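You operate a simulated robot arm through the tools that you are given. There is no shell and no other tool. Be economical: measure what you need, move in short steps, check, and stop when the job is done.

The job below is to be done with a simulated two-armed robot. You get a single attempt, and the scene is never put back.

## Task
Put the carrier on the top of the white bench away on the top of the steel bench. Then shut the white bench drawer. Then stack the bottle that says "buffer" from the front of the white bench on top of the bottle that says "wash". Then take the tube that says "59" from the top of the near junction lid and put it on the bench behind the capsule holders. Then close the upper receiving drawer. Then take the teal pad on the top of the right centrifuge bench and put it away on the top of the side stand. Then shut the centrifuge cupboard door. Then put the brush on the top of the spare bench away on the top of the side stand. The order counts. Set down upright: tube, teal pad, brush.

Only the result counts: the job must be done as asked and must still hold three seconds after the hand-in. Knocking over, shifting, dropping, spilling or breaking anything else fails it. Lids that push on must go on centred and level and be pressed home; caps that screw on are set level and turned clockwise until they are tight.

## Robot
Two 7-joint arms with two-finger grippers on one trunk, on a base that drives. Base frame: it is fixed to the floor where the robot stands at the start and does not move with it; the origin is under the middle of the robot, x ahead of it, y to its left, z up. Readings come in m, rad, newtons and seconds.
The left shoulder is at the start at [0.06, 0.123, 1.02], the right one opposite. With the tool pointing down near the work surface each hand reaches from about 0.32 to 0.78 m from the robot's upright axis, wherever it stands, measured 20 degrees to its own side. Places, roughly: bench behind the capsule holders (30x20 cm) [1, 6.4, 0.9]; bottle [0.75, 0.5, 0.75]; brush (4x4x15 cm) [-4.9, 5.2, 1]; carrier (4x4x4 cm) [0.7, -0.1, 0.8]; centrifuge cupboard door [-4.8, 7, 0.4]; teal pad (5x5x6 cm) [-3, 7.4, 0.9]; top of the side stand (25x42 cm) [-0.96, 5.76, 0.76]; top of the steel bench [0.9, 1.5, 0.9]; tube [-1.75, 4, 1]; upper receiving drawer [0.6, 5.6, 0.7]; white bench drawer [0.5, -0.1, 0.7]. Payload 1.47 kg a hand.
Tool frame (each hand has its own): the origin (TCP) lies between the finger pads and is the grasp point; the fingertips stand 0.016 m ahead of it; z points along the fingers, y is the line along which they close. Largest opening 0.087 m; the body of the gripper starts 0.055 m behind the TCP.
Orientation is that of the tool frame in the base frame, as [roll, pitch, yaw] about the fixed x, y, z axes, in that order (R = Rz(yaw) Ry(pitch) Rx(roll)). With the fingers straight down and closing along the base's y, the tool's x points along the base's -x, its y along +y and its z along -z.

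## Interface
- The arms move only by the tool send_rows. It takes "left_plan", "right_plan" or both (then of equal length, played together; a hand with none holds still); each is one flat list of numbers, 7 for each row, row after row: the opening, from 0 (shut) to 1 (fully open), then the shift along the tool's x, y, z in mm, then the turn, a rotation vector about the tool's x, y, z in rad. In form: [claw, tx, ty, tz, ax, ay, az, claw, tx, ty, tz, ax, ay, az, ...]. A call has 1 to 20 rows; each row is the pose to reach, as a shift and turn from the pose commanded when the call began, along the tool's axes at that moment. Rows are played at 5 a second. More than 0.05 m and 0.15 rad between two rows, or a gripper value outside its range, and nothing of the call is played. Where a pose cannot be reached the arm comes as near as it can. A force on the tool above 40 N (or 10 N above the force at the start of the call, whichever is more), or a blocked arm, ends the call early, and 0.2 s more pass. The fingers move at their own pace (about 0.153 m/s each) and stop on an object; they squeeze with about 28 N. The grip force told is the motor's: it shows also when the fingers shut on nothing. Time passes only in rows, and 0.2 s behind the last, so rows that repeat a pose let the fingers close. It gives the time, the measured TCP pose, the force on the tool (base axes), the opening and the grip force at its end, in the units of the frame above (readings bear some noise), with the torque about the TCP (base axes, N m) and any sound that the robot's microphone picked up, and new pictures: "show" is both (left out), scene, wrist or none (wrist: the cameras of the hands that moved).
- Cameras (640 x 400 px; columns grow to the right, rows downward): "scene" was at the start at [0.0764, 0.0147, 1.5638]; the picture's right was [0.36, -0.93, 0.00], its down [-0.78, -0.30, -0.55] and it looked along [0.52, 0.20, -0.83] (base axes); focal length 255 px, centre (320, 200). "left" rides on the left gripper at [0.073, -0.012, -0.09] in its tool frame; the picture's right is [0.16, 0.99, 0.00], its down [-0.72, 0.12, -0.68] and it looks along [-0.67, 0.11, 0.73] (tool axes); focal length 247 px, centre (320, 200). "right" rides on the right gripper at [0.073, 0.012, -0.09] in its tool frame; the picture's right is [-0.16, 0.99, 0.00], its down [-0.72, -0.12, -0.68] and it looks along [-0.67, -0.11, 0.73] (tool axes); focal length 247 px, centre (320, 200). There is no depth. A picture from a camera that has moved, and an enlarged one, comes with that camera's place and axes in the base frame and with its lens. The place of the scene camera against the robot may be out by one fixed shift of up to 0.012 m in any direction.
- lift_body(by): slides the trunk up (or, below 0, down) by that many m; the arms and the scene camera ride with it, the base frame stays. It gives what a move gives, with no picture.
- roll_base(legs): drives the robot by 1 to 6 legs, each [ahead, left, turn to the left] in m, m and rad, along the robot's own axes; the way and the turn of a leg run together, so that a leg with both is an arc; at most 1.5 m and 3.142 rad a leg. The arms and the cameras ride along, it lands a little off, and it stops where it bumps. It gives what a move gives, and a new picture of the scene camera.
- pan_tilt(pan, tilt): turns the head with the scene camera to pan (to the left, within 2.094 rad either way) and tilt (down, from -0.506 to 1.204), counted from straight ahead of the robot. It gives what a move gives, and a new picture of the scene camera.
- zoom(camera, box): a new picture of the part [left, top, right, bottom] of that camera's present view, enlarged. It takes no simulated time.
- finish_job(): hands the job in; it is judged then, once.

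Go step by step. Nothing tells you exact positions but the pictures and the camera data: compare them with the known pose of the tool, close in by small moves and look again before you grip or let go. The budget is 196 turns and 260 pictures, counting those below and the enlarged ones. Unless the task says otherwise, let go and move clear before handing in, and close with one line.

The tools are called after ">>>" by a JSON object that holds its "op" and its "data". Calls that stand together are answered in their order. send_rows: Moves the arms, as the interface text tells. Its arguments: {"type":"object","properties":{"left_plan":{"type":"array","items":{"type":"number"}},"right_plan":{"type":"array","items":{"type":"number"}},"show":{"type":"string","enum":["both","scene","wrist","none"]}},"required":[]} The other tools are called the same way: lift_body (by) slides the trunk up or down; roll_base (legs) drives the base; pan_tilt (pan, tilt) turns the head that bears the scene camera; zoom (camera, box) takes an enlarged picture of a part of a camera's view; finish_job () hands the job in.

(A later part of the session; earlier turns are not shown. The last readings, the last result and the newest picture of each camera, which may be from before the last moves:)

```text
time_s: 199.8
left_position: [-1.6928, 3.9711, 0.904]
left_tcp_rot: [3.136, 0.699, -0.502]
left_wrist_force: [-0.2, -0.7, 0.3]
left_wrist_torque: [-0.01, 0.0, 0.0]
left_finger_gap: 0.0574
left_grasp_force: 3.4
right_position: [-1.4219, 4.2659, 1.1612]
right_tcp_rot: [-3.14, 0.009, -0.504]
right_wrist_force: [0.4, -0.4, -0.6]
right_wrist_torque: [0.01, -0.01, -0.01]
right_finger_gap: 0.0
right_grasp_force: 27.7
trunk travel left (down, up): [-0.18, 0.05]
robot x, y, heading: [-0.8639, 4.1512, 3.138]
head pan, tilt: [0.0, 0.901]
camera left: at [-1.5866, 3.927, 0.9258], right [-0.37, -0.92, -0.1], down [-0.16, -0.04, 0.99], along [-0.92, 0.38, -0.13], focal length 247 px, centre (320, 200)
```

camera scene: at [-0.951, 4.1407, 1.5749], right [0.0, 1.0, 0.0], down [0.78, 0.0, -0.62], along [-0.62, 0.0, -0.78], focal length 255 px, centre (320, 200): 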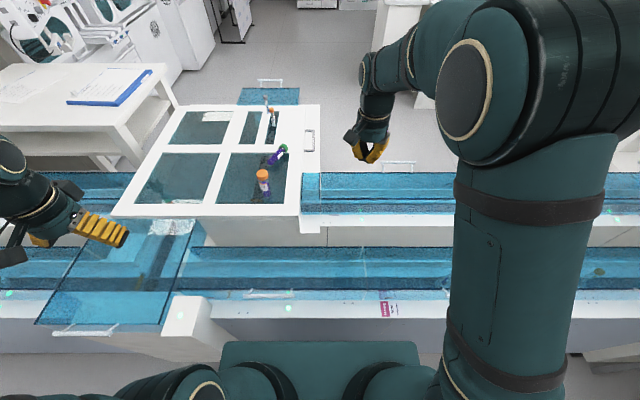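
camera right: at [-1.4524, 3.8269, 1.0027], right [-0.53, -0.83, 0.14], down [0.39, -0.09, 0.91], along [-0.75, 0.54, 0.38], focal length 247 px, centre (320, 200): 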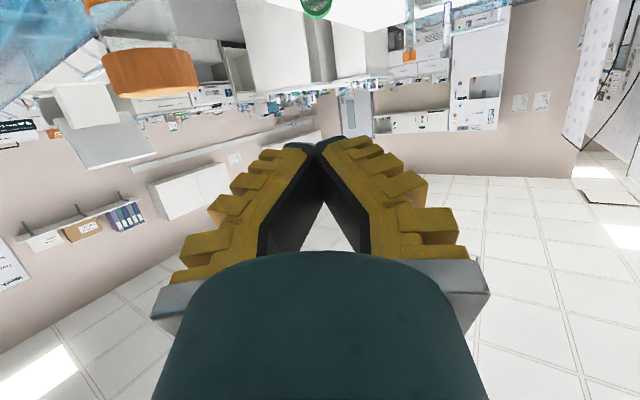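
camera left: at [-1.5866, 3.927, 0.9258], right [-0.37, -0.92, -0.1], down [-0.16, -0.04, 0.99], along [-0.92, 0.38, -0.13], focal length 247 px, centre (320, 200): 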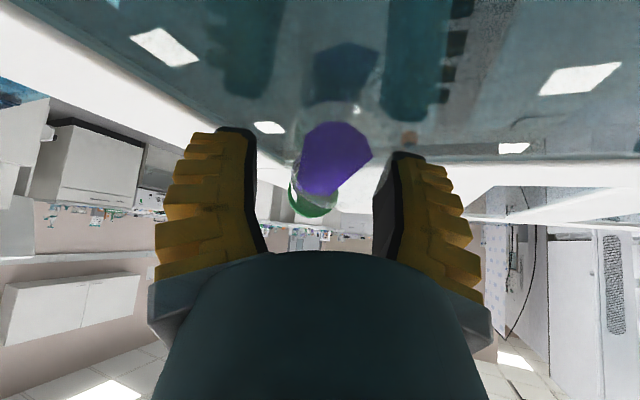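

Now the fingers straddle the tube properly. Closing.

>>> {"op": "send_rows", "data": {"left_plan": [0.45, 0, 0, 0, 0, 0, 0, 0.2, 0, 0, 0, 0, 0, 0, 0, 0, 0, 0, 0, 0, 0, 0, 0, 0, 0, 0, 0, 0, 0, -8, 0, -9, 0, 0, 0, 0, -20, 0, -24, 0, 0, 0, 0, -39, 0, -46, 0, 0, 0], "show": "wrist"}}

>>> {"op": "zoom", "data": {"camera": "scene", "box": [200, 80, 360, 230]}}

```text
time_s: 201.4
left_position: [-1.6924, 3.9721, 0.9653]
left_tcp_rot: [3.136, 0.7, -0.504]
left_wrist_force: [-0.1, 0.1, -0.5]
left_wrist_torque: [-0.02, 0.0, 0.0]
left_finger_gap: 0.0236
left_grasp_force: 27.8
right_position: [-1.421, 4.2651, 1.1619]
right_tcp_rot: [-3.138, 0.009, -0.504]
right_wrist_force: [-0.3, 0.4, 0.1]
right_wrist_torque: [0.04, -0.01, -0.03]
right_finger_gap: 0.0
right_grasp_force: 28.0
trunk travel left (down, up): [-0.18, 0.05]
robot x, y, heading: [-0.8647, 4.1532, 3.14]
head pan, tilt: [0.0, 0.901]
camera left: at [-1.5866, 3.9271, 0.9857], right [-0.37, -0.92, -0.1], down [-0.16, -0.04, 0.99], along [-0.92, 0.38, -0.13], focal length 247 px, centre (320, 200)
```

left: 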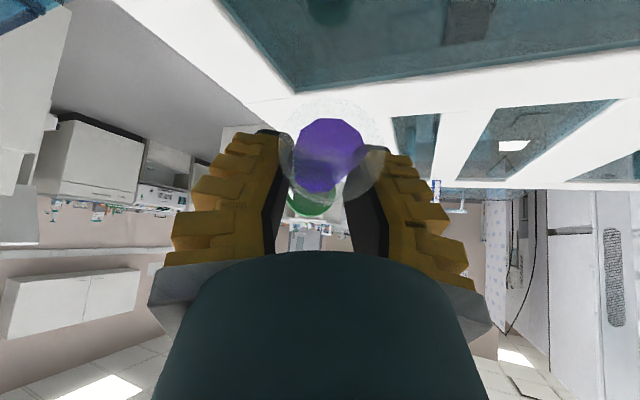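

```text
2.67 times, centred on (280, 155) of scene
camera zoom: at [-0.9489, 4.1411, 1.5751], right [0.0, 1.0, 0.0], down [0.78, 0.0, -0.62], along [-0.62, 0.0, -0.78], focal length 679 px, centre (427, 320)
```

zoom: 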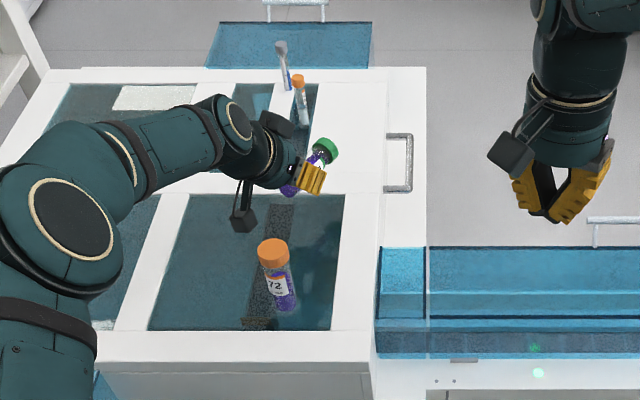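

The tube is held. Since it is gripped lying by its lower end, I'll do a mid-air handover: the left hand turns it to point right, while the right hand turns to face left.

>>> {"op": "send_rows", "data": {"left_plan": [0, -33, 0, -40, 0, 0, 0, 0, -66, 0, -79, 0, 0, 0, 0, -100, 0, -119, 0, 0, 0, 0, -71, -28, -143, 0.086, 0, 0.102, 0, -42, -55, -168, 0.172, 0, 0.205, 0, -13, -83, -192, 0.258, 0, 0.307, 0, 16, -111, -217, 0.345, 0, 0.409, 0, 45, -139, -241, 0.431, 0, 0.512, 0, 74, -166, -265, 0.517, 0, 0.614, 0, 103, -194, -290, 0.603, 0, 0.716, 0, 132, -222, -314, 0.689, 0, 0.819, 0, 132, -222, -314, 0.689, 0, 0.819, 0, 132, -222, -314, 0.689, 0, 0.819, 0, 132, -222, -314, 0.689, 0, 0.819, 0, 132, -222, -314, 0.689, 0, 0.819, 0, 132, -222, -314, 0.689, 0, 0.819], "right_plan": [0.3, 6, -14, -3, 0, 0, -0.14, 0.6, 12, -28, -6, 0, 0, -0.28, 0.6, 18, -42, -9, 0, 0, -0.42, 0.6, 24, -56, -12, 0, 0, -0.56, 0.6, 30, -70, -15, 0, 0, -0.7, 0.6, 36, -84, -18, 0, 0, -0.84, 0.6, 42, -98, -21, 0, 0, -0.98, 0.6, 48, -112, -24, 0, 0, -1.12, 0.6, 54, -126, -27, 0, 0, -1.26, 0.6, 60, -140, -30, 0, 0, -1.4, 0.6, 66, -155, -33, 0, 0, -1.54, 0.6, 72, -170, -36, 0, 0, -1.68, 0.6, 78, -185, -40, 0, 0, -1.82, 0.6, 85, -201, -40, 0, 0, -1.95, 0.6, 85, -201, -40, 0, 0, -2.07, 0.6, 85, -201, -40, 0, 0, -2.07], "show": "scene"}}

```text
refused: row 1 steps farther than a row can; nothing moved
```

>>> {"op": "send_rows", "data": {"left_plan": [0, -30, 0, -36, 0, 0, 0, 0, -60, 0, -72, 0, 0, 0, 0, -90, 0, -108, 0, 0, 0, 0, -71, -28, -140, 0.086, 0, 0.102, 0, -42, -55, -165, 0.172, 0, 0.205, 0, -13, -83, -190, 0.258, 0, 0.307, 0, 16, -111, -215, 0.345, 0, 0.409, 0, 45, -139, -240, 0.431, 0, 0.512, 0, 74, -166, -265, 0.517, 0, 0.614, 0, 103, -194, -290, 0.603, 0, 0.716, 0, 132, -222, -314, 0.689, 0, 0.819, 0, 132, -222, -314, 0.689, 0, 0.819, 0, 132, -222, -314, 0.689, 0, 0.819, 0, 132, -222, -314, 0.689, 0, 0.819, 0, 132, -222, -314, 0.689, 0, 0.819, 0, 132, -222, -314, 0.689, 0, 0.819], "right_plan": [0.3, 6, -14, -3, 0, 0, -0.14, 0.6, 12, -28, -6, 0, 0, -0.28, 0.6, 18, -42, -9, 0, 0, -0.42, 0.6, 24, -56, -12, 0, 0, -0.56, 0.6, 30, -70, -15, 0, 0, -0.7, 0.6, 36, -84, -18, 0, 0, -0.84, 0.6, 42, -98, -21, 0, 0, -0.98, 0.6, 48, -112, -24, 0, 0, -1.12, 0.6, 54, -126, -27, 0, 0, -1.26, 0.6, 60, -140, -30, 0, 0, -1.4, 0.6, 66, -155, -33, 0, 0, -1.54, 0.6, 72, -170, -36, 0, 0, -1.68, 0.6, 78, -185, -40, 0, 0, -1.82, 0.6, 85, -201, -40, 0, 0, -1.95, 0.6, 85, -201, -40, 0, 0, -2.07, 0.6, 85, -201, -40, 0, 0, -2.07], "show": "scene"}}

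```text
time_s: 204.8
left_position: [-1.321, 4.0201, 1.1214]
left_tcp_rot: [3.14, 0.698, -1.572]
left_wrist_force: [0.4, -0.2, -0.1]
left_wrist_torque: [-0.01, -0.01, -0.02]
left_finger_gap: 0.0232
left_grasp_force: 28.1
right_position: [-1.2496, 4.4, 1.2024]
right_tcp_rot: [-3.137, -0.007, 1.568]
right_wrist_force: [-0.4, 0.1, -0.2]
right_wrist_torque: [-0.02, -0.02, 0.03]
right_finger_gap: 0.0571
right_grasp_force: 3.4
trunk travel left (down, up): [-0.18, 0.05]
robot x, y, heading: [-0.8662, 4.1504, 3.142]
head pan, tilt: [0.0, 0.901]
camera scene: at [-0.9493, 4.1411, 1.575], right [0.0, 1.0, 0.0], down [0.78, 0.0, -0.62], along [-0.62, 0.0, -0.78], focal length 255 px, centre (320, 200)
```

scene: 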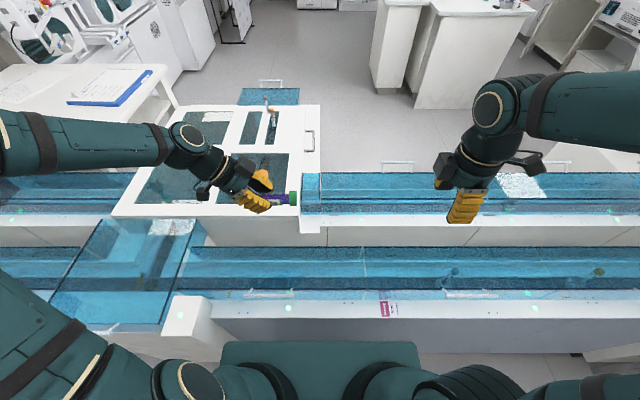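

The tube now points right. I'll tilt the right hand to horizontal and bring it near the cap, then look closely.

>>> {"op": "send_rows", "data": {"right_plan": [0.62, 0, 0, 0, 0, -0.14, 0, 0.62, 0, 0, 0, 0, -0.28, 0, 0.62, -14, -6, 8, 0, -0.42, 0, 0.62, -30, -13, 16, 0, -0.56, 0, 0.62, -46, -20, 25, 0, -0.7, 0, 0.62, -62, -27, 34, 0, -0.84, 0, 0.62, -78, -34, 43, 0, -0.98, 0, 0.62, -94, -41, 52, 0, -1.12, 0, 0.62, -110, -48, 61, 0, -1.26, 0, 0.62, -130, -58, 72, 0, -1.4, 0, 0.62, -150, -70, 87, 0, -1.5, 0, 0.62, -150, -70, 87, 0, -1.5, 0], "show": "wrist"}}

>>> {"op": "zoom", "data": {"camera": "scene", "box": [200, 130, 440, 280]}}

```text
time_s: 207.4
left_position: [-1.3205, 4.0203, 1.1209]
left_tcp_rot: [3.138, 0.695, -1.573]
left_wrist_force: [-0.1, 0.2, -0.3]
left_wrist_torque: [0.01, 0.0, -0.02]
left_finger_gap: 0.0232
left_grasp_force: 28.0
right_position: [-1.321, 4.2507, 1.1138]
right_tcp_rot: [-3.059, 1.494, 1.644]
right_wrist_force: [-0.2, -0.7, -0.4]
right_wrist_torque: [-0.03, 0.0, -0.02]
right_finger_gap: 0.0589
right_grasp_force: 3.9
trunk travel left (down, up): [-0.18, 0.05]
robot x, y, heading: [-0.8634, 4.1514, 3.138]
head pan, tilt: [0.0, 0.901]
camera right: at [-1.3081, 4.3465, 1.0491], right [0.99, -0.02, 0.15], down [-0.11, 0.62, 0.77], along [-0.11, -0.78, 0.61], focal length 247 px, centre (320, 200)
```

right: 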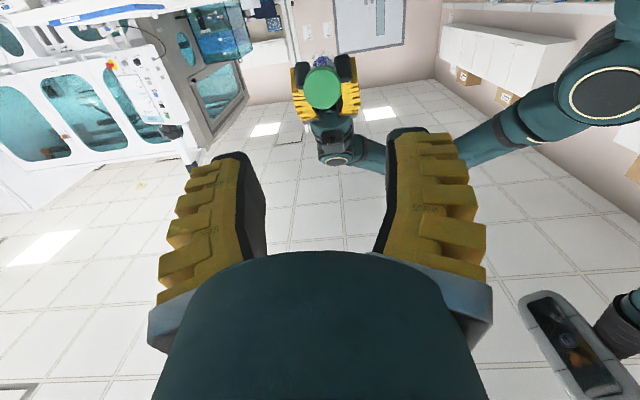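

```text
2.67 times, centred on (320, 205) of scene
camera zoom: at [-0.9488, 4.1408, 1.5751], right [0.0, 1.0, 0.0], down [0.78, 0.0, -0.62], along [-0.62, 0.0, -0.78], focal length 679 px, centre (320, 187)
```

zoom: 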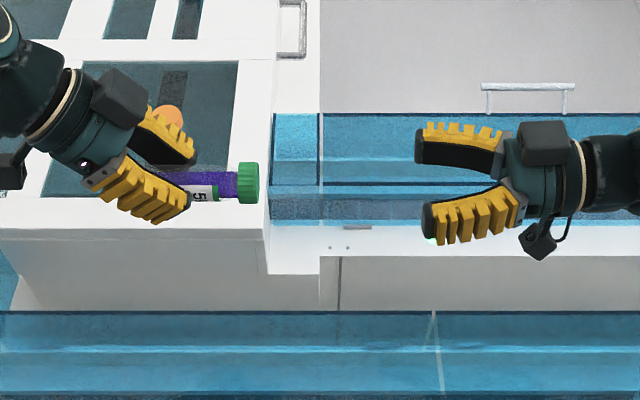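

The right hand is aligned with the cap. I'll advance over the cap, check, then close.

>>> {"op": "send_rows", "data": {"right_plan": [0.62, -2, 0, 40, 0, 0, 0, 0.62, -5, 0, 80, 0, 0, 0, 0.62, -7, 1, 115, 0, 0, 0, 0.62, -8, 1, 142, 0, 0, 0, 0.62, -8, 1, 160, 0, 0, 0, 0.62, -8, 1, 160, 0, 0, 0], "show": "wrist"}}

>>> {"op": "zoom", "data": {"camera": "scene", "box": [200, 130, 440, 280]}}

```text
time_s: 208.8
left_position: [-1.3207, 4.0201, 1.1207]
left_tcp_rot: [3.139, 0.696, -1.571]
left_wrist_force: [-0.1, 0.3, -0.6]
left_wrist_torque: [-0.02, -0.01, 0.01]
left_finger_gap: 0.023
left_grasp_force: 27.8
right_position: [-1.3205, 4.0915, 1.1085]
right_tcp_rot: [-3.068, 1.492, 1.637]
right_wrist_force: [-0.6, 0.3, 0.1]
right_wrist_torque: [-0.01, 0.01, -0.02]
right_finger_gap: 0.0591
right_grasp_force: 3.9
trunk travel left (down, up): [-0.18, 0.05]
robot x, y, heading: [-0.867, 4.1534, 3.145]
head pan, tilt: [0.0, 0.901]
camera right: at [-1.3081, 4.1859, 1.0436], right [0.99, -0.02, 0.15], down [-0.11, 0.62, 0.78], along [-0.11, -0.78, 0.61], focal length 247 px, centre (320, 200)
```

right: 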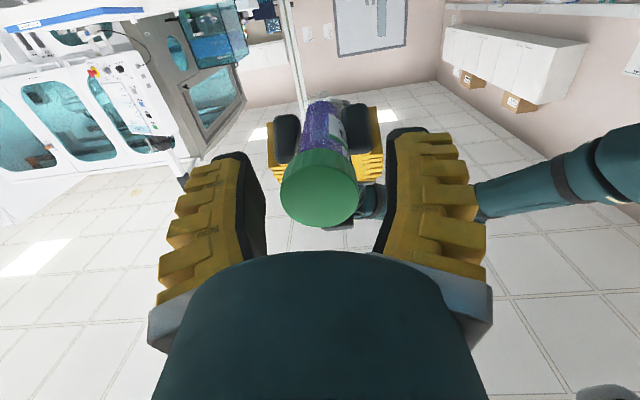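

```text
2.67 times, centred on (320, 205) of scene
camera zoom: at [-0.9494, 4.1411, 1.575], right [0.0, 1.0, 0.0], down [0.78, 0.0, -0.62], along [-0.62, 0.0, -0.78], focal length 679 px, centre (320, 187)
```

zoom: 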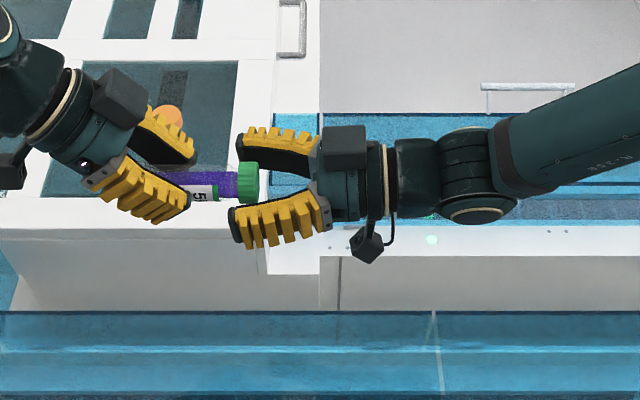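

>>> {"op": "send_rows", "data": {"right_plan": [0.62, 0, 0, 7, 0, 0, 0, 0.5, 0, 0, 7, 0, 0, 0, 0.3, 0, 0, 7, 0, 0, 0, 0, 0, 0, 7, 0, 0, 0, 0, 0, 0, 7, 0, 0, 0, 0, 0, 0, 7, 0, 0, 0], "show": "wrist"}}

>>> {"op": "zoom", "data": {"camera": "scene", "box": [200, 130, 440, 280]}}

```text
time_s: 210.2
left_position: [-1.3199, 4.0203, 1.1206]
left_tcp_rot: [3.139, 0.696, -1.572]
left_wrist_force: [3.7, -3.1, -0.2]
left_wrist_torque: [0.0, -0.03, -0.17]
left_finger_gap: 0.0235
left_grasp_force: 27.9
right_position: [-1.3214, 4.0837, 1.1092]
right_tcp_rot: [-3.07, 1.492, 1.635]
right_wrist_force: [-4.4, 2.1, -0.3]
right_wrist_torque: [-0.06, -0.02, -0.05]
right_finger_gap: 0.0274
right_grasp_force: 28.8
trunk travel left (down, up): [-0.18, 0.05]
robot x, y, heading: [-0.8642, 4.1513, 3.141]
head pan, tilt: [0.0, 0.901]
camera right: at [-1.308, 4.1791, 1.043], right [0.99, -0.02, 0.15], down [-0.11, 0.62, 0.78], along [-0.11, -0.78, 0.61], focal length 247 px, centre (320, 200)
```

right: 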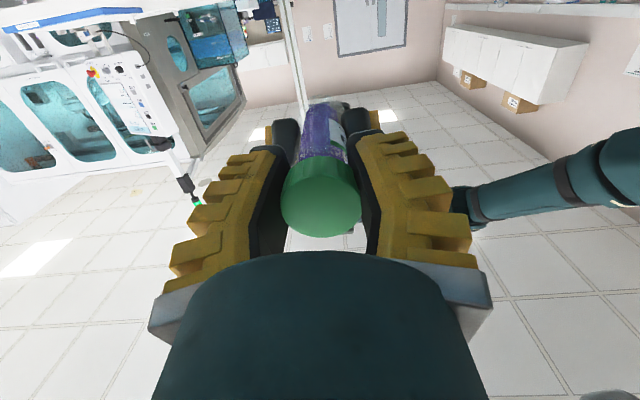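

```text
2.67 times, centred on (320, 205) of scene
camera zoom: at [-0.9495, 4.1409, 1.575], right [0.0, 1.0, 0.0], down [0.78, 0.0, -0.62], along [-0.62, 0.0, -0.78], focal length 679 px, centre (320, 187)
```

zoom: 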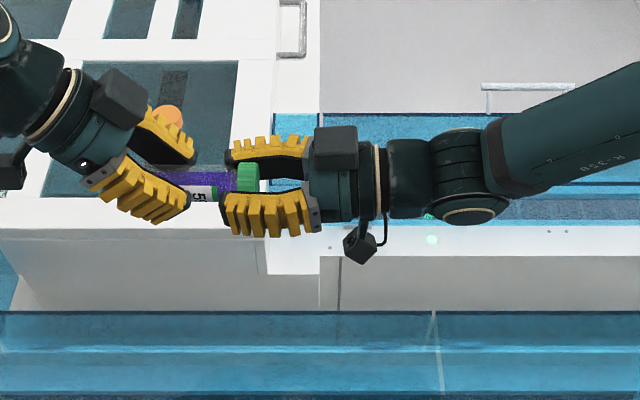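

The right hand holds the cap. Now the left opens and withdraws.

>>> {"op": "send_rows", "data": {"left_plan": [0.3, 0, 0, 0, 0, 0, 0, 0.6, 0, 0, 0, 0, 0, 0, 0.7, 0, 0, -2, 0, 0, 0, 0.7, 0, 0, -25, 0, 0, 0, 0.7, 0, 0, -60, 0, 0, 0, 0.7, 0, 0, -100, 0, 0, 0], "show": "none"}}

>>> {"op": "zoom", "data": {"camera": "scene", "box": [200, 130, 440, 280]}}

```text
time_s: 211.6
left_position: [-1.3208, 3.957, 1.1958]
left_tcp_rot: [3.138, 0.698, -1.575]
left_wrist_force: [0.3, -1.0, 0.1]
left_wrist_torque: [0.0, 0.0, 0.0]
left_finger_gap: 0.0652
left_grasp_force: 3.3
right_position: [-1.3198, 4.0836, 1.1087]
right_tcp_rot: [-3.067, 1.491, 1.638]
right_wrist_force: [0.5, 0.1, 0.0]
right_wrist_torque: [-0.02, 0.02, -0.02]
right_finger_gap: 0.0273
right_grasp_force: 27.7
trunk travel left (down, up): [-0.18, 0.05]
robot x, y, heading: [-0.8638, 4.1555, 3.142]
head pan, tilt: [0.0, 0.901]
```

```text
2.67 times, centred on (320, 205) of scene
camera zoom: at [-0.9489, 4.141, 1.5751], right [0.0, 1.0, 0.0], down [0.78, 0.0, -0.62], along [-0.62, 0.0, -0.78], focal length 679 px, centre (320, 187)
```

zoom: 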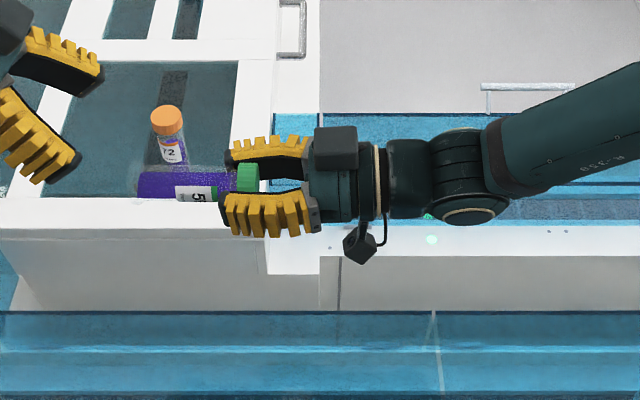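

Handover worked. Now I'll rotate the right hand to vertical so the tube hangs upright, and level the left hand.

>>> {"op": "send_rows", "data": {"left_plan": [0.7, 0, 0, 0, 0, 0.14, 0, 0.7, 0, 0, 0, 0, 0.28, 0, 0.7, 0, 0, 0, 0, 0.42, 0, 0.7, 0, 0, 0, 0, 0.56, 0, 0.7, 0, 0, 0, 0, 0.698, 0, 0.7, 0, 0, 0, 0, 0.698, 0, 0.7, 0, 0, 0, 0, 0.698, 0, 0.7, 0, 0, 0, 0, 0.698, 0, 0.7, 0, 0, 0, 0, 0.698, 0, 0.7, 0, 0, 0, 0, 0.698, 0, 0.7, 0, 0, 0, 0, 0.698, 0, 0.7, 0, 0, 0, 0, 0.698, 0], "right_plan": [0, -20, 0, -10, 0, 0.1, 0, 0, -40, 0, -20, 0, 0.24, 0, 0, -60, 0, -30, 0, 0.38, 0, 0, -60, 0, -40, 0, 0.52, 0, 0, -60, 0, -50, 0, 0.66, 0, 0, -60, 0, -60, 0, 0.8, 0, 0, -60, 0, -70, 0, 0.94, 0, 0, -60, 0, -80, 0, 1.08, 0, 0, -60, 0, -90, 0, 1.22, 0, 0, -60, 0, -100, 0, 1.36, 0, 0, -60, 0, -100, 0, 1.49, 0, 0, -60, 0, -100, 0, 1.49, 0], "show": "scene"}}

```text
time_s: 214.2
left_position: [-1.3205, 3.9563, 1.1961]
left_tcp_rot: [3.14, -0.001, -1.572]
left_wrist_force: [0.4, 0.5, 0.0]
left_wrist_torque: [0.0, 0.01, 0.02]
left_finger_gap: 0.0654
left_grasp_force: 2.9
right_position: [-1.3203, 4.1796, 1.1749]
right_tcp_rot: [-3.135, 0.001, 1.563]
right_wrist_force: [-0.7, 1.0, -0.5]
right_wrist_torque: [0.02, 0.0, -0.02]
right_finger_gap: 0.0267
right_grasp_force: 28.4
trunk travel left (down, up): [-0.18, 0.05]
robot x, y, heading: [-0.8665, 4.152, 3.143]
head pan, tilt: [0.0, 0.901]
camera scene: at [-0.9494, 4.1416, 1.575], right [0.0, 1.0, 0.0], down [0.78, 0.0, -0.62], along [-0.62, 0.0, -0.78], focal length 255 px, centre (320, 200)
```

scene: 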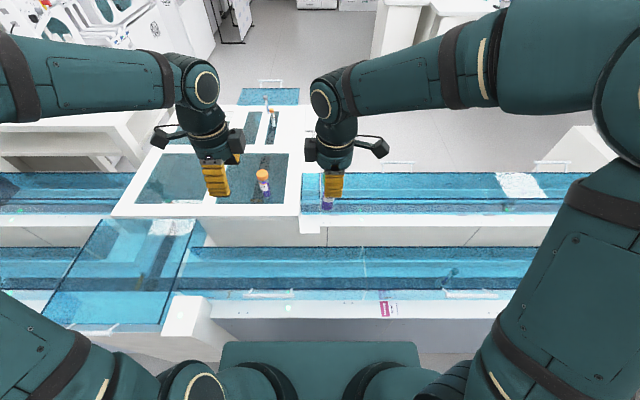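

The tube hangs upright now. I'll turn both hands back to their normal yaw and move them apart.

>>> {"op": "send_rows", "data": {"left_plan": [0.7, 0, 0, 0, 0, 0, -0.131, 0.7, 0, 0, 0, 0, 0, -0.262, 0.7, 0, 0, 0, 0, 0, -0.393, 0.7, 0, 0, 0, 0, 0, -0.524, 0.7, 0, 0, 0, 0, 0, -0.655, 0.7, 0, 0, 0, 0, 0, -0.786, 0.7, 0, 0, 0, 0, 0, -0.917, 0.7, 0, 0, 0, 0, 0, -1.048, 0.7, 0, 0, 0, 0, 0, -1.179, 0.7, 0, 0, 0, 0, 0, -1.31, 0.7, 0, 0, 0, 0, 0, -1.441, 0.7, 0, 0, 0, 0, 0, -1.57], "right_plan": [0, 14, 3, -3, 0, 0, 0.131, 0, 28, 6, -6, 0, 0, 0.262, 0, 42, 10, -9, 0, 0, 0.393, 0, 56, 13, -12, 0, 0, 0.524, 0, 70, 17, -15, 0, 0, 0.655, 0, 85, 20, -18, 0, 0, 0.786, 0, 100, 24, -21, 0, 0, 0.917, 0, 115, 27, -24, 0, 0, 1.048, 0, 130, 30, -27, 0, 0, 1.179, 0, 145, 34, -30, 0, 0, 1.31, 0, 158, 37, -30, 0, 0, 1.441, 0, 170, 40, -30, 0, 0, 1.565], "show": "wrist"}}

```text
time_s: 216.8
left_position: [-1.3187, 3.9572, 1.1969]
left_tcp_rot: [3.14, 0.003, 0.004]
left_wrist_force: [-0.6, 0.1, 1.1]
left_wrist_torque: [0.03, 0.0, 0.04]
left_finger_gap: 0.0654
left_grasp_force: 4.0
right_position: [-1.2783, 4.3513, 1.2064]
right_tcp_rot: [3.138, 0.006, -0.002]
right_wrist_force: [-0.1, 0.6, -0.4]
right_wrist_torque: [0.0, 0.0, 0.02]
right_finger_gap: 0.0263
right_grasp_force: 28.0
trunk travel left (down, up): [-0.18, 0.05]
robot x, y, heading: [-0.8613, 4.1527, 3.145]
head pan, tilt: [0.0, 0.901]
camera right: at [-1.2049, 4.3386, 1.295], right [-0.16, -0.99, 0.0], down [-0.72, 0.12, 0.68], along [-0.68, 0.11, -0.73], focal length 247 px, centre (320, 200)
camera left: at [-1.2459, 3.9689, 1.2851], right [0.16, -0.99, 0.0], down [-0.72, -0.12, 0.68], along [-0.67, -0.11, -0.73], focal length 247 px, centre (320, 200)
```

right: 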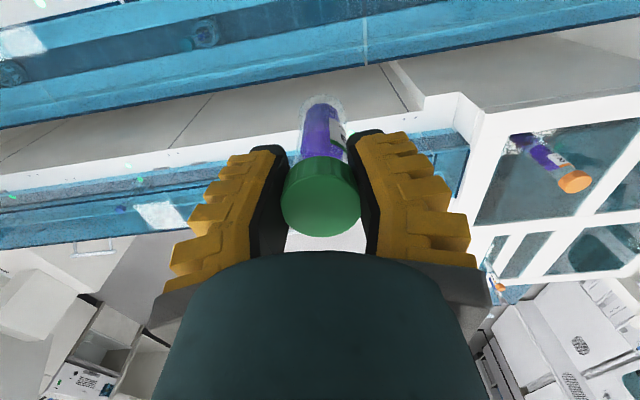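
left: 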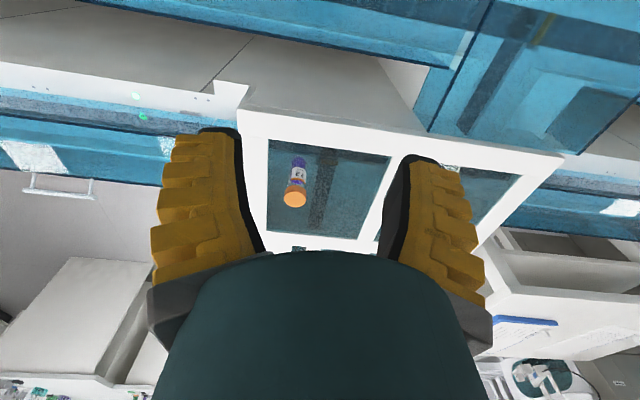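

All good: tube 59 upright in the right hand, 72 undisturbed. Now I'll drive north through the diagonal gap toward the receiving benches.

>>> {"op": "roll_base", "data": {"legs": [[-0.25, 0, 0], [0, -0.4, 0], [0, 0, -0.68], [0.241, -0.281, 0], [0.0, -0.87, 0]]}}

>>> {"op": "pan_tilt", "data": {"pan": -1.2, "tilt": 0.7}}

```text
time_s: 234.3
left_position: [-0.5528, 5.7215, 1.1953]
left_tcp_rot: [3.139, 0.002, -0.67]
left_wrist_force: [0.1, -0.4, 0.8]
left_wrist_torque: [0.04, -0.03, 0.0]
left_finger_gap: 0.0652
left_grasp_force: 2.9
right_position: [-0.2774, 6.005, 1.2059]
right_tcp_rot: [3.138, 0.006, -0.668]
right_wrist_force: [0.3, -0.2, -1.4]
right_wrist_torque: [-0.03, -0.01, 0.02]
right_finger_gap: 0.0259
right_grasp_force: 27.7
trunk travel left (down, up): [-0.18, 0.05]
robot x, y, heading: [-0.0756, 5.5938, 2.472]
head pan, tilt: [0.0, 0.901]
camera scene: at [-0.1415, 5.6347, 1.575], right [0.62, 0.78, 0.0], down [0.61, -0.49, -0.62], along [-0.49, 0.39, -0.78], focal length 255 px, centre (320, 200)
```

scene: 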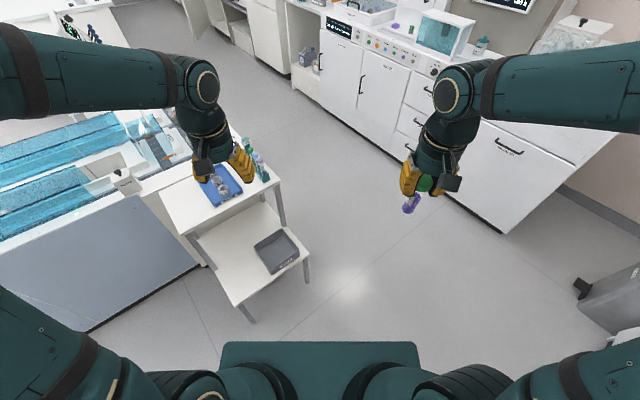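

```text
time_s: 235.7
left_position: [-0.5535, 5.7217, 1.196]
left_tcp_rot: [3.14, 0.003, -0.669]
left_wrist_force: [-0.5, 0.1, -0.2]
left_wrist_torque: [0.02, 0.0, 0.0]
left_finger_gap: 0.0654
left_grasp_force: 3.4
right_position: [-0.2779, 6.0047, 1.2044]
right_tcp_rot: [3.139, 0.006, -0.672]
right_wrist_force: [0.4, -0.9, -1.2]
right_wrist_torque: [-0.04, 0.02, 0.03]
right_finger_gap: 0.0264
right_grasp_force: 27.6
trunk travel left (down, up): [-0.18, 0.05]
robot x, y, heading: [-0.0747, 5.5926, 2.473]
head pan, tilt: [-1.201, 0.7]
camera scene: at [-0.0573, 5.6689, 1.5912], right [0.96, -0.29, 0.0], down [-0.19, -0.62, -0.76], along [0.23, 0.73, -0.64], focal length 255 px, centre (320, 200)
```

scene: 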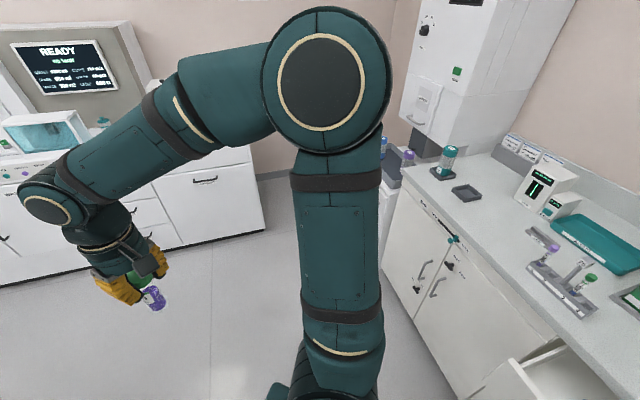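

I'll move north a bit and turn to face that bench.

>>> {"op": "roll_base", "data": {"legs": [[0.4, -0.55, 0], [0, 0, -2.473]]}}

>>> {"op": "pan_tilt", "data": {"pan": -0.15, "tilt": 0.75}}

```text
time_s: 247.1
left_position: [0.4261, 6.4538, 1.1969]
left_tcp_rot: [3.14, 0.002, 3.1]
left_wrist_force: [-0.3, 0.5, -0.5]
left_wrist_torque: [0.02, 0.01, 0.02]
left_finger_gap: 0.0657
left_grasp_force: 3.2
right_position: [0.3709, 6.0635, 1.2062]
right_tcp_rot: [3.139, 0.007, 3.102]
right_wrist_force: [-0.7, -0.2, -0.2]
right_wrist_torque: [-0.01, -0.01, -0.03]
right_finger_gap: 0.0257
right_grasp_force: 28.1
trunk travel left (down, up): [-0.18, 0.05]
robot x, y, heading: [-0.0358, 6.2806, -0.037]
head pan, tilt: [-1.201, 0.7]
camera scene: at [0.0024, 6.1865, 1.5912], right [-0.95, -0.32, 0.0], down [-0.21, 0.61, -0.76], along [0.25, -0.72, -0.64], focal length 255 px, centre (320, 200)
```

scene: 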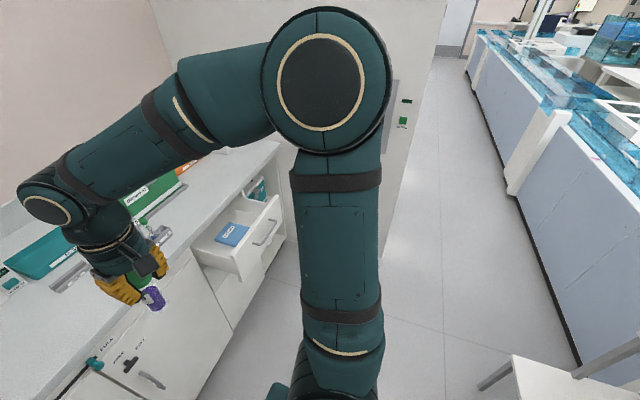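

```text
time_s: 248.3
left_position: [0.4259, 6.4539, 1.1954]
left_tcp_rot: [3.14, 0.004, 3.099]
left_wrist_force: [-1.1, 0.4, -0.2]
left_wrist_torque: [0.0, 0.01, -0.03]
left_finger_gap: 0.0654
left_grasp_force: 2.9
right_position: [0.372, 6.0633, 1.2052]
right_tcp_rot: [3.139, 0.005, 3.1]
right_wrist_force: [0.8, 0.2, -0.1]
right_wrist_torque: [0.03, 0.02, 0.01]
right_finger_gap: 0.0263
right_grasp_force: 28.6
trunk travel left (down, up): [-0.18, 0.05]
robot x, y, heading: [-0.0373, 6.2776, -0.038]
head pan, tilt: [-0.15, 0.75]
camera scene: at [0.0563, 6.2512, 1.5869], right [-0.19, -0.98, 0.0], down [-0.67, 0.13, -0.73], along [0.72, -0.14, -0.68], focal length 255 px, centre (320, 200)
```

scene: 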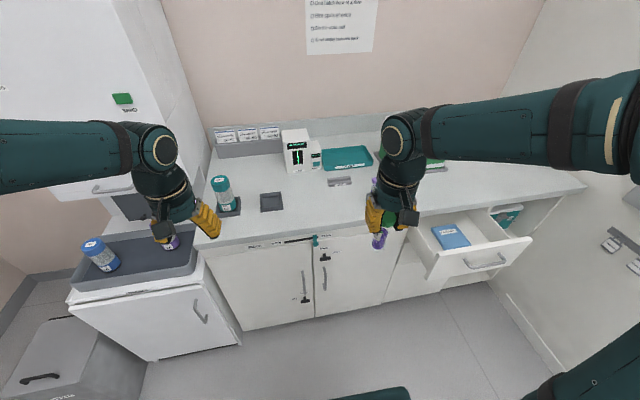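

I can see the two capsule holders, and the free area behind them at about (0.97, 6.38). I'll tuck the left hand, drive up to the bench, and look again.

>>> {"op": "send_rows", "data": {"left_plan": [0.5, 35, -15, 0, 0, 0, 0, 0.3, 70, -30, 0, 0, 0, 0, 0, 105, -45, 0, 0, 0, 0], "show": "none"}}

>>> {"op": "roll_base", "data": {"legs": [[0.0, 0.29, 0.038], [0.27, 0, 0]]}}

>>> {"op": "pan_tilt", "data": {"pan": -0.1, "tilt": 0.85}}

```text
time_s: 249.2
left_position: [0.3181, 6.414, 1.1952]
left_tcp_rot: [3.14, 0.003, 3.101]
left_wrist_force: [-1.4, -0.1, 1.4]
left_wrist_torque: [0.0, -0.05, 0.02]
left_finger_gap: 0.0
left_grasp_force: 27.8
right_position: [0.3689, 6.0629, 1.2062]
right_tcp_rot: [3.137, 0.008, 3.101]
right_wrist_force: [-0.2, 0.2, 0.3]
right_wrist_torque: [-0.02, 0.02, -0.02]
right_finger_gap: 0.026
right_grasp_force: 28.2
trunk travel left (down, up): [-0.18, 0.05]
robot x, y, heading: [-0.0367, 6.2761, -0.039]
head pan, tilt: [-0.15, 0.75]
```

```text
time_s: 253.8
left_position: [0.5859, 6.7177, 1.1938]
left_tcp_rot: [3.139, 0.002, 3.139]
left_wrist_force: [0.1, 0.4, 0.2]
left_wrist_torque: [0.03, 0.02, -0.02]
left_finger_gap: 0.0001
left_grasp_force: 28.0
right_position: [0.6504, 6.3681, 1.2051]
right_tcp_rot: [3.138, 0.006, -3.14]
right_wrist_force: [-0.5, 0.4, -0.2]
right_wrist_torque: [-0.01, -0.01, 0.02]
right_finger_gap: 0.0263
right_grasp_force: 28.4
trunk travel left (down, up): [-0.18, 0.05]
robot x, y, heading: [0.2326, 6.569, -0.002]
head pan, tilt: [-0.15, 0.75]
camera scene: at [0.328, 6.5438, 1.5869], right [-0.15, -0.99, 0.0], down [-0.67, 0.1, -0.73], along [0.72, -0.11, -0.68], focal length 255 px, centre (320, 200)
```

scene: 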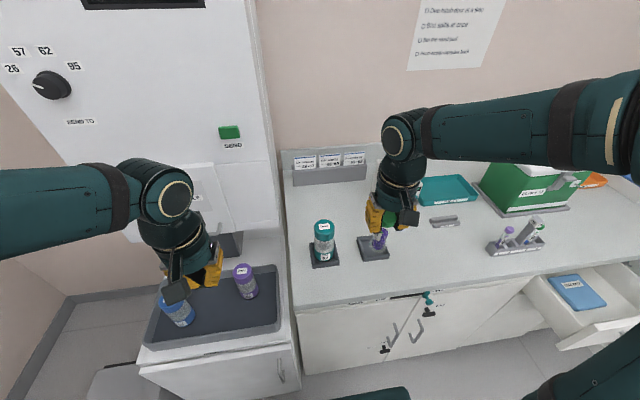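

```text
time_s: 254.4
left_position: [0.5842, 6.7166, 1.1942]
left_tcp_rot: [3.14, 0.003, 3.139]
left_wrist_force: [-1.0, 0.3, 0.3]
left_wrist_torque: [-0.03, 0.0, 0.01]
left_finger_gap: 0.0
left_grasp_force: 28.1
right_position: [0.6496, 6.3687, 1.2059]
right_tcp_rot: [3.138, 0.006, 3.141]
right_wrist_force: [0.9, -0.6, -1.3]
right_wrist_torque: [-0.02, -0.03, 0.01]
right_finger_gap: 0.026
right_grasp_force: 28.1
trunk travel left (down, up): [-0.18, 0.05]
robot x, y, heading: [0.2342, 6.5677, -0.0]
head pan, tilt: [-0.099, 0.85]
camera scene: at [0.3228, 6.5484, 1.5789], right [-0.1, -0.99, 0.0], down [-0.75, 0.08, -0.66], along [0.66, -0.07, -0.75], focal length 255 px, centre (320, 200)
```

scene: 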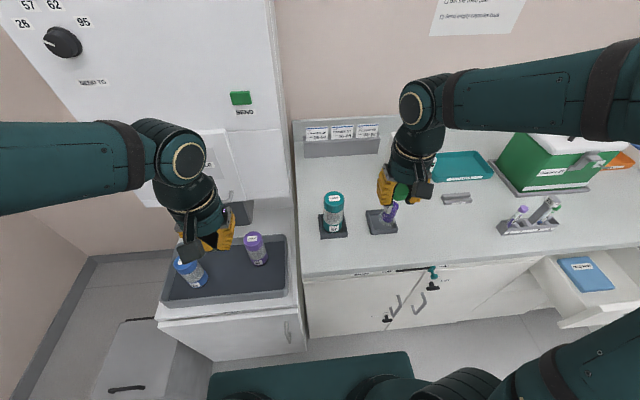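

The spot (0.97, 6.38) looks free. I'll carry the tube over it at height, then lower partway and check.

>>> {"op": "send_rows", "data": {"right_plan": [0, -40, 1, 0, 0, 0, 0, 0, -85, 3, 0, 0, 0.02, 0, 0, -130, 5, 0, 0, 0.04, 0, 0, -175, 7, 0, 0, 0.04, 0, 0, -220, 9, 0, 0, 0.04, 0, 0, -265, 11, 0, 0, 0.04, 0, 0, -300, 11, 20, 0, 0.04, 0, 0, -318, 11, 60, 0, 0.04, 0, 0, -318, 11, 105, 0, 0.04, 0, 0, -318, 11, 150, 0, 0.04, 0, 0, -318, 11, 165, 0, 0.04, 0], "show": "both"}}

```text
time_s: 256.8
left_position: [0.5841, 6.7186, 1.1947]
left_tcp_rot: [3.141, 0.002, 3.141]
left_wrist_force: [0.0, -0.6, -0.6]
left_wrist_torque: [0.03, 0.05, 0.0]
left_finger_gap: 0.0
left_grasp_force: 27.6
right_position: [0.9689, 6.38, 1.0415]
right_tcp_rot: [3.137, -0.037, -3.141]
right_wrist_force: [0.0, 0.2, -0.3]
right_wrist_torque: [0.0, -0.02, 0.0]
right_finger_gap: 0.0264
right_grasp_force: 27.8
trunk travel left (down, up): [-0.18, 0.05]
robot x, y, heading: [0.2357, 6.5673, -0.006]
head pan, tilt: [-0.099, 0.85]
camera scene: at [0.3226, 6.5483, 1.579], right [-0.1, -0.99, 0.0], down [-0.75, 0.08, -0.66], along [0.66, -0.07, -0.75], focal length 255 px, centre (320, 200)
camera right: at [0.9002, 6.392, 1.1341], right [0.16, 0.99, 0.0], down [0.75, -0.12, 0.65], along [0.65, -0.11, -0.76], focal length 247 px, centre (320, 200)
```

scene: 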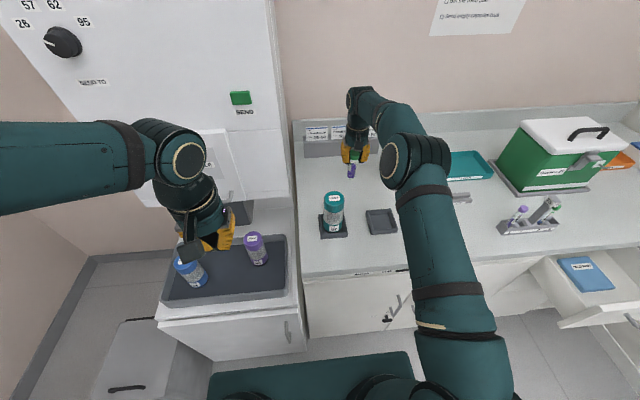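
right: 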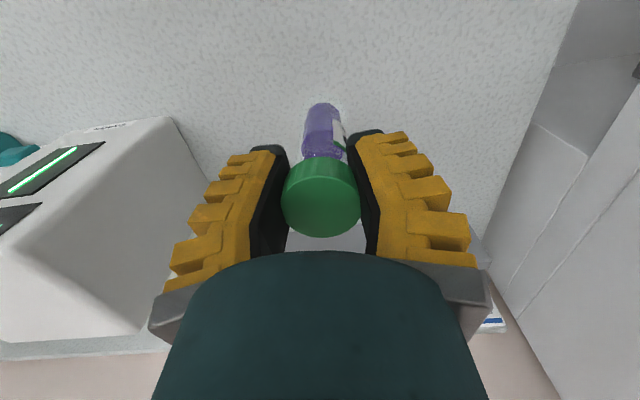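

Clear. I'll lower it in small steps toward the bench.

>>> {"op": "send_rows", "data": {"right_plan": [0, 0, 0, 20, 0, 0, 0, 0, 0, 0, 36, 0, 0, 0, 0, 0, 0, 41, 0, 0, 0, 0, 0, 0, 45, 0, 0, 0], "show": "wrist"}}

```text
time_s: 257.8
left_position: [0.5842, 6.7181, 1.1936]
left_tcp_rot: [3.14, 0.0, 3.141]
left_wrist_force: [0.2, 0.9, 0.2]
left_wrist_torque: [-0.04, 0.0, 0.01]
left_finger_gap: 0.0
left_grasp_force: 27.5
right_position: [0.9686, 6.3813, 0.9966]
right_tcp_rot: [3.137, -0.036, -3.141]
right_wrist_force: [0.6, 0.4, -0.6]
right_wrist_torque: [-0.02, 0.01, -0.01]
right_finger_gap: 0.0263
right_grasp_force: 27.9
trunk travel left (down, up): [-0.18, 0.05]
robot x, y, heading: [0.2376, 6.5719, -0.002]
head pan, tilt: [-0.099, 0.85]
camera right: at [0.8988, 6.392, 1.0892], right [0.16, 0.99, 0.0], down [0.75, -0.12, 0.65], along [0.65, -0.11, -0.76], focal length 247 px, centre (320, 200)
```

right: 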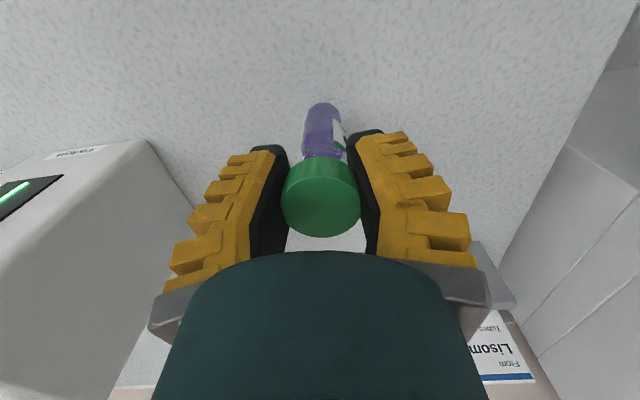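

>>> {"op": "send_rows", "data": {"right_plan": [0, 0, 0, 3, 0, 0, 0, 0, 0, 0, 6, 0, 0, 0, 0, 0, 0, 9, 0, 0, 0, 0, 0, 0, 12, 0, 0, 0], "show": "none"}}

```text
time_s: 258.8
left_position: [0.5842, 6.7186, 1.1949]
left_tcp_rot: [3.14, 0.003, -3.141]
left_wrist_force: [-0.1, 0.4, -0.4]
left_wrist_torque: [-0.02, 0.0, 0.0]
left_finger_gap: 0.0
left_grasp_force: 28.1
right_position: [0.966, 6.3816, 0.9864]
right_tcp_rot: [3.137, -0.03, 3.141]
right_wrist_force: [5.2, -0.5, 21.8]
right_wrist_torque: [-0.07, -0.3, 0.01]
right_finger_gap: 0.0304
right_grasp_force: 28.2
trunk travel left (down, up): [-0.18, 0.05]
robot x, y, heading: [0.2367, 6.5674, 0.0]
head pan, tilt: [-0.099, 0.85]
```

Contact. I'll relieve 2 mm, look, then release gradually.

>>> {"op": "send_rows", "data": {"right_plan": [0, 0, 0, -2, 0, 0, 0, 0, 0, 0, -2, 0, 0, 0], "show": "wrist"}}

>>> {"op": "zoom", "data": {"camera": "scene", "box": [310, 120, 390, 200]}}

```text
time_s: 259.4
left_position: [0.5835, 6.7182, 1.1948]
left_tcp_rot: [3.141, 0.005, 3.141]
left_wrist_force: [-0.1, -0.3, -0.3]
left_wrist_torque: [-0.03, 0.01, -0.01]
left_finger_gap: 0.0003
left_grasp_force: 27.4
right_position: [0.9656, 6.3817, 0.989]
right_tcp_rot: [3.139, -0.035, -3.141]
right_wrist_force: [4.0, 1.5, 16.1]
right_wrist_torque: [0.12, -0.2, -0.03]
right_finger_gap: 0.0282
right_grasp_force: 28.3
trunk travel left (down, up): [-0.18, 0.05]
robot x, y, heading: [0.2327, 6.5662, -0.003]
head pan, tilt: [-0.099, 0.85]
camera right: at [0.8966, 6.3924, 1.0803], right [0.16, 0.99, 0.0], down [0.75, -0.12, 0.65], along [0.65, -0.11, -0.76], focal length 247 px, centre (320, 200)
```

right: 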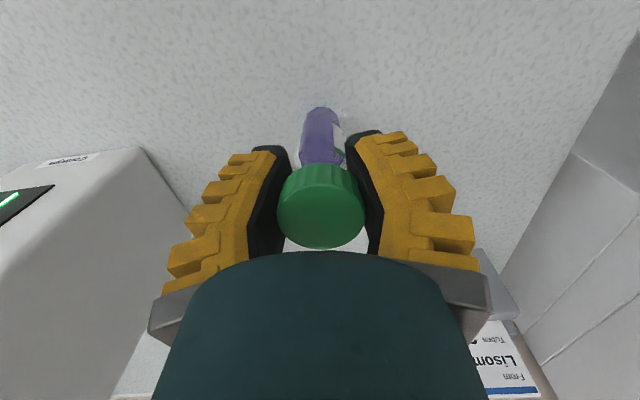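

```text
5.00 times, centred on (350, 160) of scene
camera zoom: at [0.3217, 6.5491, 1.579], right [-0.1, -0.99, 0.0], down [-0.75, 0.07, -0.66], along [0.66, -0.07, -0.75], focal length 1274 px, centre (170, 400)
```

zoom: 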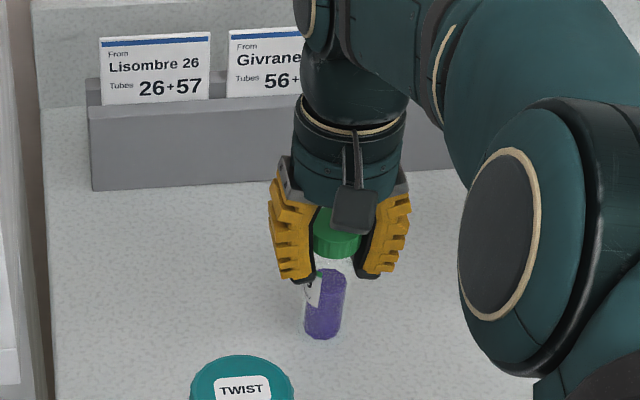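

The tube looks upright. I'll ease up a touch more and open slowly.

>>> {"op": "send_rows", "data": {"right_plan": [0, 0, 0, -2, 0, 0, 0, 0.33, 0, 0, -2, 0, 0, 0, 0.38, 0, 0, -2, 0, 0, 0, 0.45, 0, 0, -2, 0, 0, 0, 0.55, 0, 0, -2, 0, 0, 0, 0.65, 0, 0, -2, 0, 0, 0, 0.65, 0, 0, -2, 0, 0, 0], "show": "wrist"}}

```text
time_s: 261.0
left_position: [0.5855, 6.7181, 1.1954]
left_tcp_rot: [3.141, 0.002, 3.138]
left_wrist_force: [0.4, 0.1, 0.2]
left_wrist_torque: [-0.01, 0.01, 0.0]
left_finger_gap: 0.0
left_grasp_force: 27.8
right_position: [0.9664, 6.3804, 0.9902]
right_tcp_rot: [3.138, -0.036, -3.14]
right_wrist_force: [0.1, 0.1, -0.2]
right_wrist_torque: [-0.01, -0.03, 0.01]
right_finger_gap: 0.0613
right_grasp_force: 4.2
trunk travel left (down, up): [-0.18, 0.05]
robot x, y, heading: [0.2362, 6.5663, -0.002]
head pan, tilt: [-0.099, 0.85]
camera right: at [0.898, 6.3914, 1.0823], right [0.16, 0.99, 0.0], down [0.75, -0.12, 0.65], along [0.65, -0.11, -0.76], focal length 247 px, centre (320, 200)
```

right: 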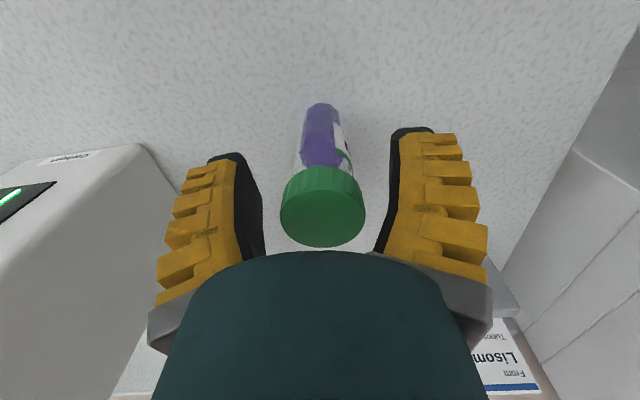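

The tube stands by itself. I'll lift straight up and pull back.

>>> {"op": "send_rows", "data": {"right_plan": [0.65, 0, 0, -20, 0, 0, 0, 0.65, 0, 0, -60, 0, 0, 0, 0.65, 0, 0, -105, 0, 0, 0, 0.65, 0, 0, -150, 0, 0, 0, 0.65, 0, 0, -195, 0, 0, 0, 0.65, 45, -5, -205, 0, -0.036, 0, 0.5, 90, -10, -205, 0, -0.036, 0, 0.3, 135, -15, -205, 0, -0.036, 0, 0, 180, -20, -205, 0, -0.036, 0, 0, 225, -25, -205, 0, -0.036, 0, 0, 270, -30, -205, 0, -0.036, 0, 0, 315, -35, -205, 0, -0.036, 0], "show": "scene"}}

```text
time_s: 263.6
left_position: [0.5829, 6.7178, 1.195]
left_tcp_rot: [3.14, 0.002, 3.14]
left_wrist_force: [-0.4, 0.2, 0.1]
left_wrist_torque: [0.01, 0.0, -0.01]
left_finger_gap: 0.0002
left_grasp_force: 28.0
right_position: [0.6537, 6.3443, 1.2041]
right_tcp_rot: [3.138, 0.004, -3.14]
right_wrist_force: [0.0, -0.1, 0.2]
right_wrist_torque: [-0.02, -0.04, -0.01]
right_finger_gap: 0.0003
right_grasp_force: 28.5
right hand out of reach, approached as far as the arm can: row 5
trunk travel left (down, up): [-0.18, 0.05]
robot x, y, heading: [0.2322, 6.5638, 0.002]
head pan, tilt: [-0.099, 0.85]
camera scene: at [0.3208, 6.5479, 1.5791], right [-0.1, -0.99, 0.0], down [-0.75, 0.08, -0.66], along [0.66, -0.07, -0.75], focal length 255 px, centre (320, 200)
```

scene: 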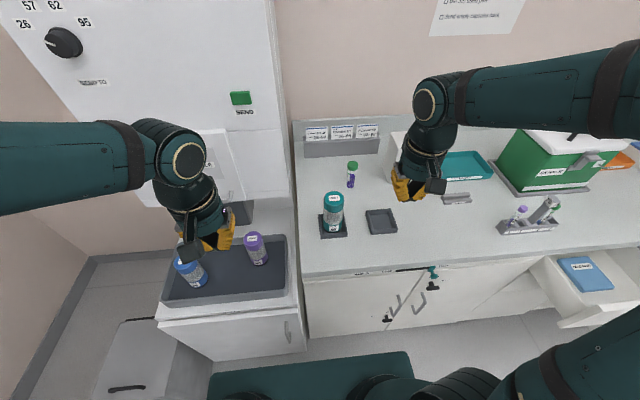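

Tube placed. Next the upper receiving drawer. I'll back off and slide right in front of it.

>>> {"op": "roll_base", "data": {"legs": [[-0.27, 0, 0], [0, -0.8, 0]]}}

>>> {"op": "pan_tilt", "data": {"pan": -0.3, "tilt": 0.95}}

```text
time_s: 272.6
left_position: [0.3099, 5.9249, 1.1946]
left_tcp_rot: [3.14, 0.002, -3.126]
left_wrist_force: [0.4, -0.6, -0.6]
left_wrist_torque: [-0.03, 0.02, -0.02]
left_finger_gap: 0.0
left_grasp_force: 28.0
right_position: [0.3881, 5.5528, 1.2049]
right_tcp_rot: [3.138, 0.002, -3.123]
right_wrist_force: [-0.5, -0.3, 0.0]
right_wrist_torque: [0.03, 0.0, 0.03]
right_finger_gap: 0.0
right_grasp_force: 28.3
trunk travel left (down, up): [-0.18, 0.05]
robot x, y, heading: [-0.0358, 5.7685, 0.019]
head pan, tilt: [-0.099, 0.85]
camera scene: at [0.0508, 5.7504, 1.5789], right [-0.08, -1.0, 0.0], down [-0.75, 0.06, -0.66], along [0.66, -0.05, -0.75], focal length 255 px, centre (320, 200)
```

scene: 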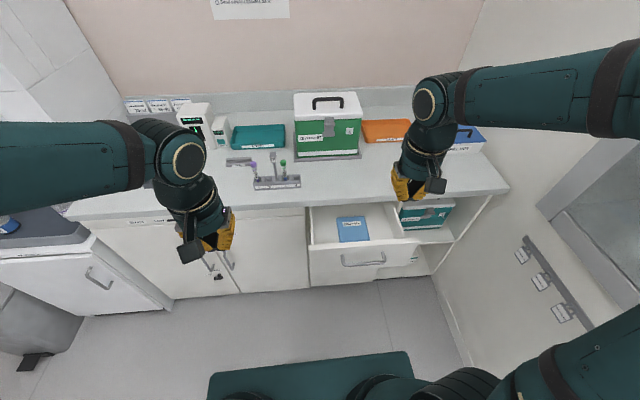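

```text
time_s: 273.3
left_position: [0.31, 5.9243, 1.1935]
left_tcp_rot: [3.139, 0.003, -3.126]
left_wrist_force: [-0.5, 0.9, -0.7]
left_wrist_torque: [0.03, -0.02, -0.02]
left_finger_gap: 0.0001
left_grasp_force: 27.5
right_position: [0.3877, 5.553, 1.2041]
right_tcp_rot: [3.138, 0.002, -3.122]
right_wrist_force: [0.7, -0.6, -0.1]
right_wrist_torque: [0.03, 0.01, 0.01]
right_finger_gap: 0.0001
right_grasp_force: 28.4
trunk travel left (down, up): [-0.18, 0.05]
robot x, y, heading: [-0.0364, 5.7705, 0.017]
head pan, tilt: [-0.3, 0.949]
camera scene: at [0.0427, 5.7368, 1.5714], right [-0.28, -0.96, 0.0], down [-0.78, 0.23, -0.58], along [0.56, -0.16, -0.81], focal length 255 px, centre (320, 200)
```

scene: 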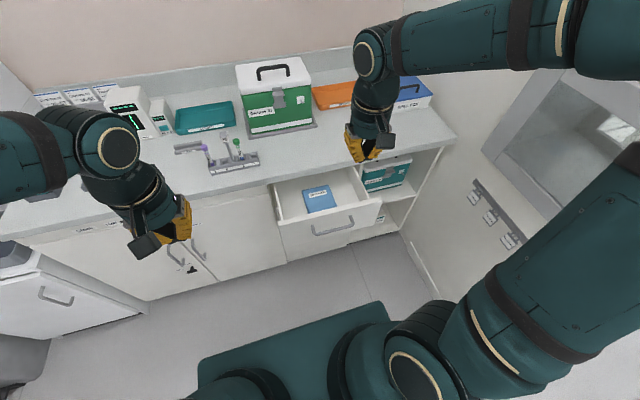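

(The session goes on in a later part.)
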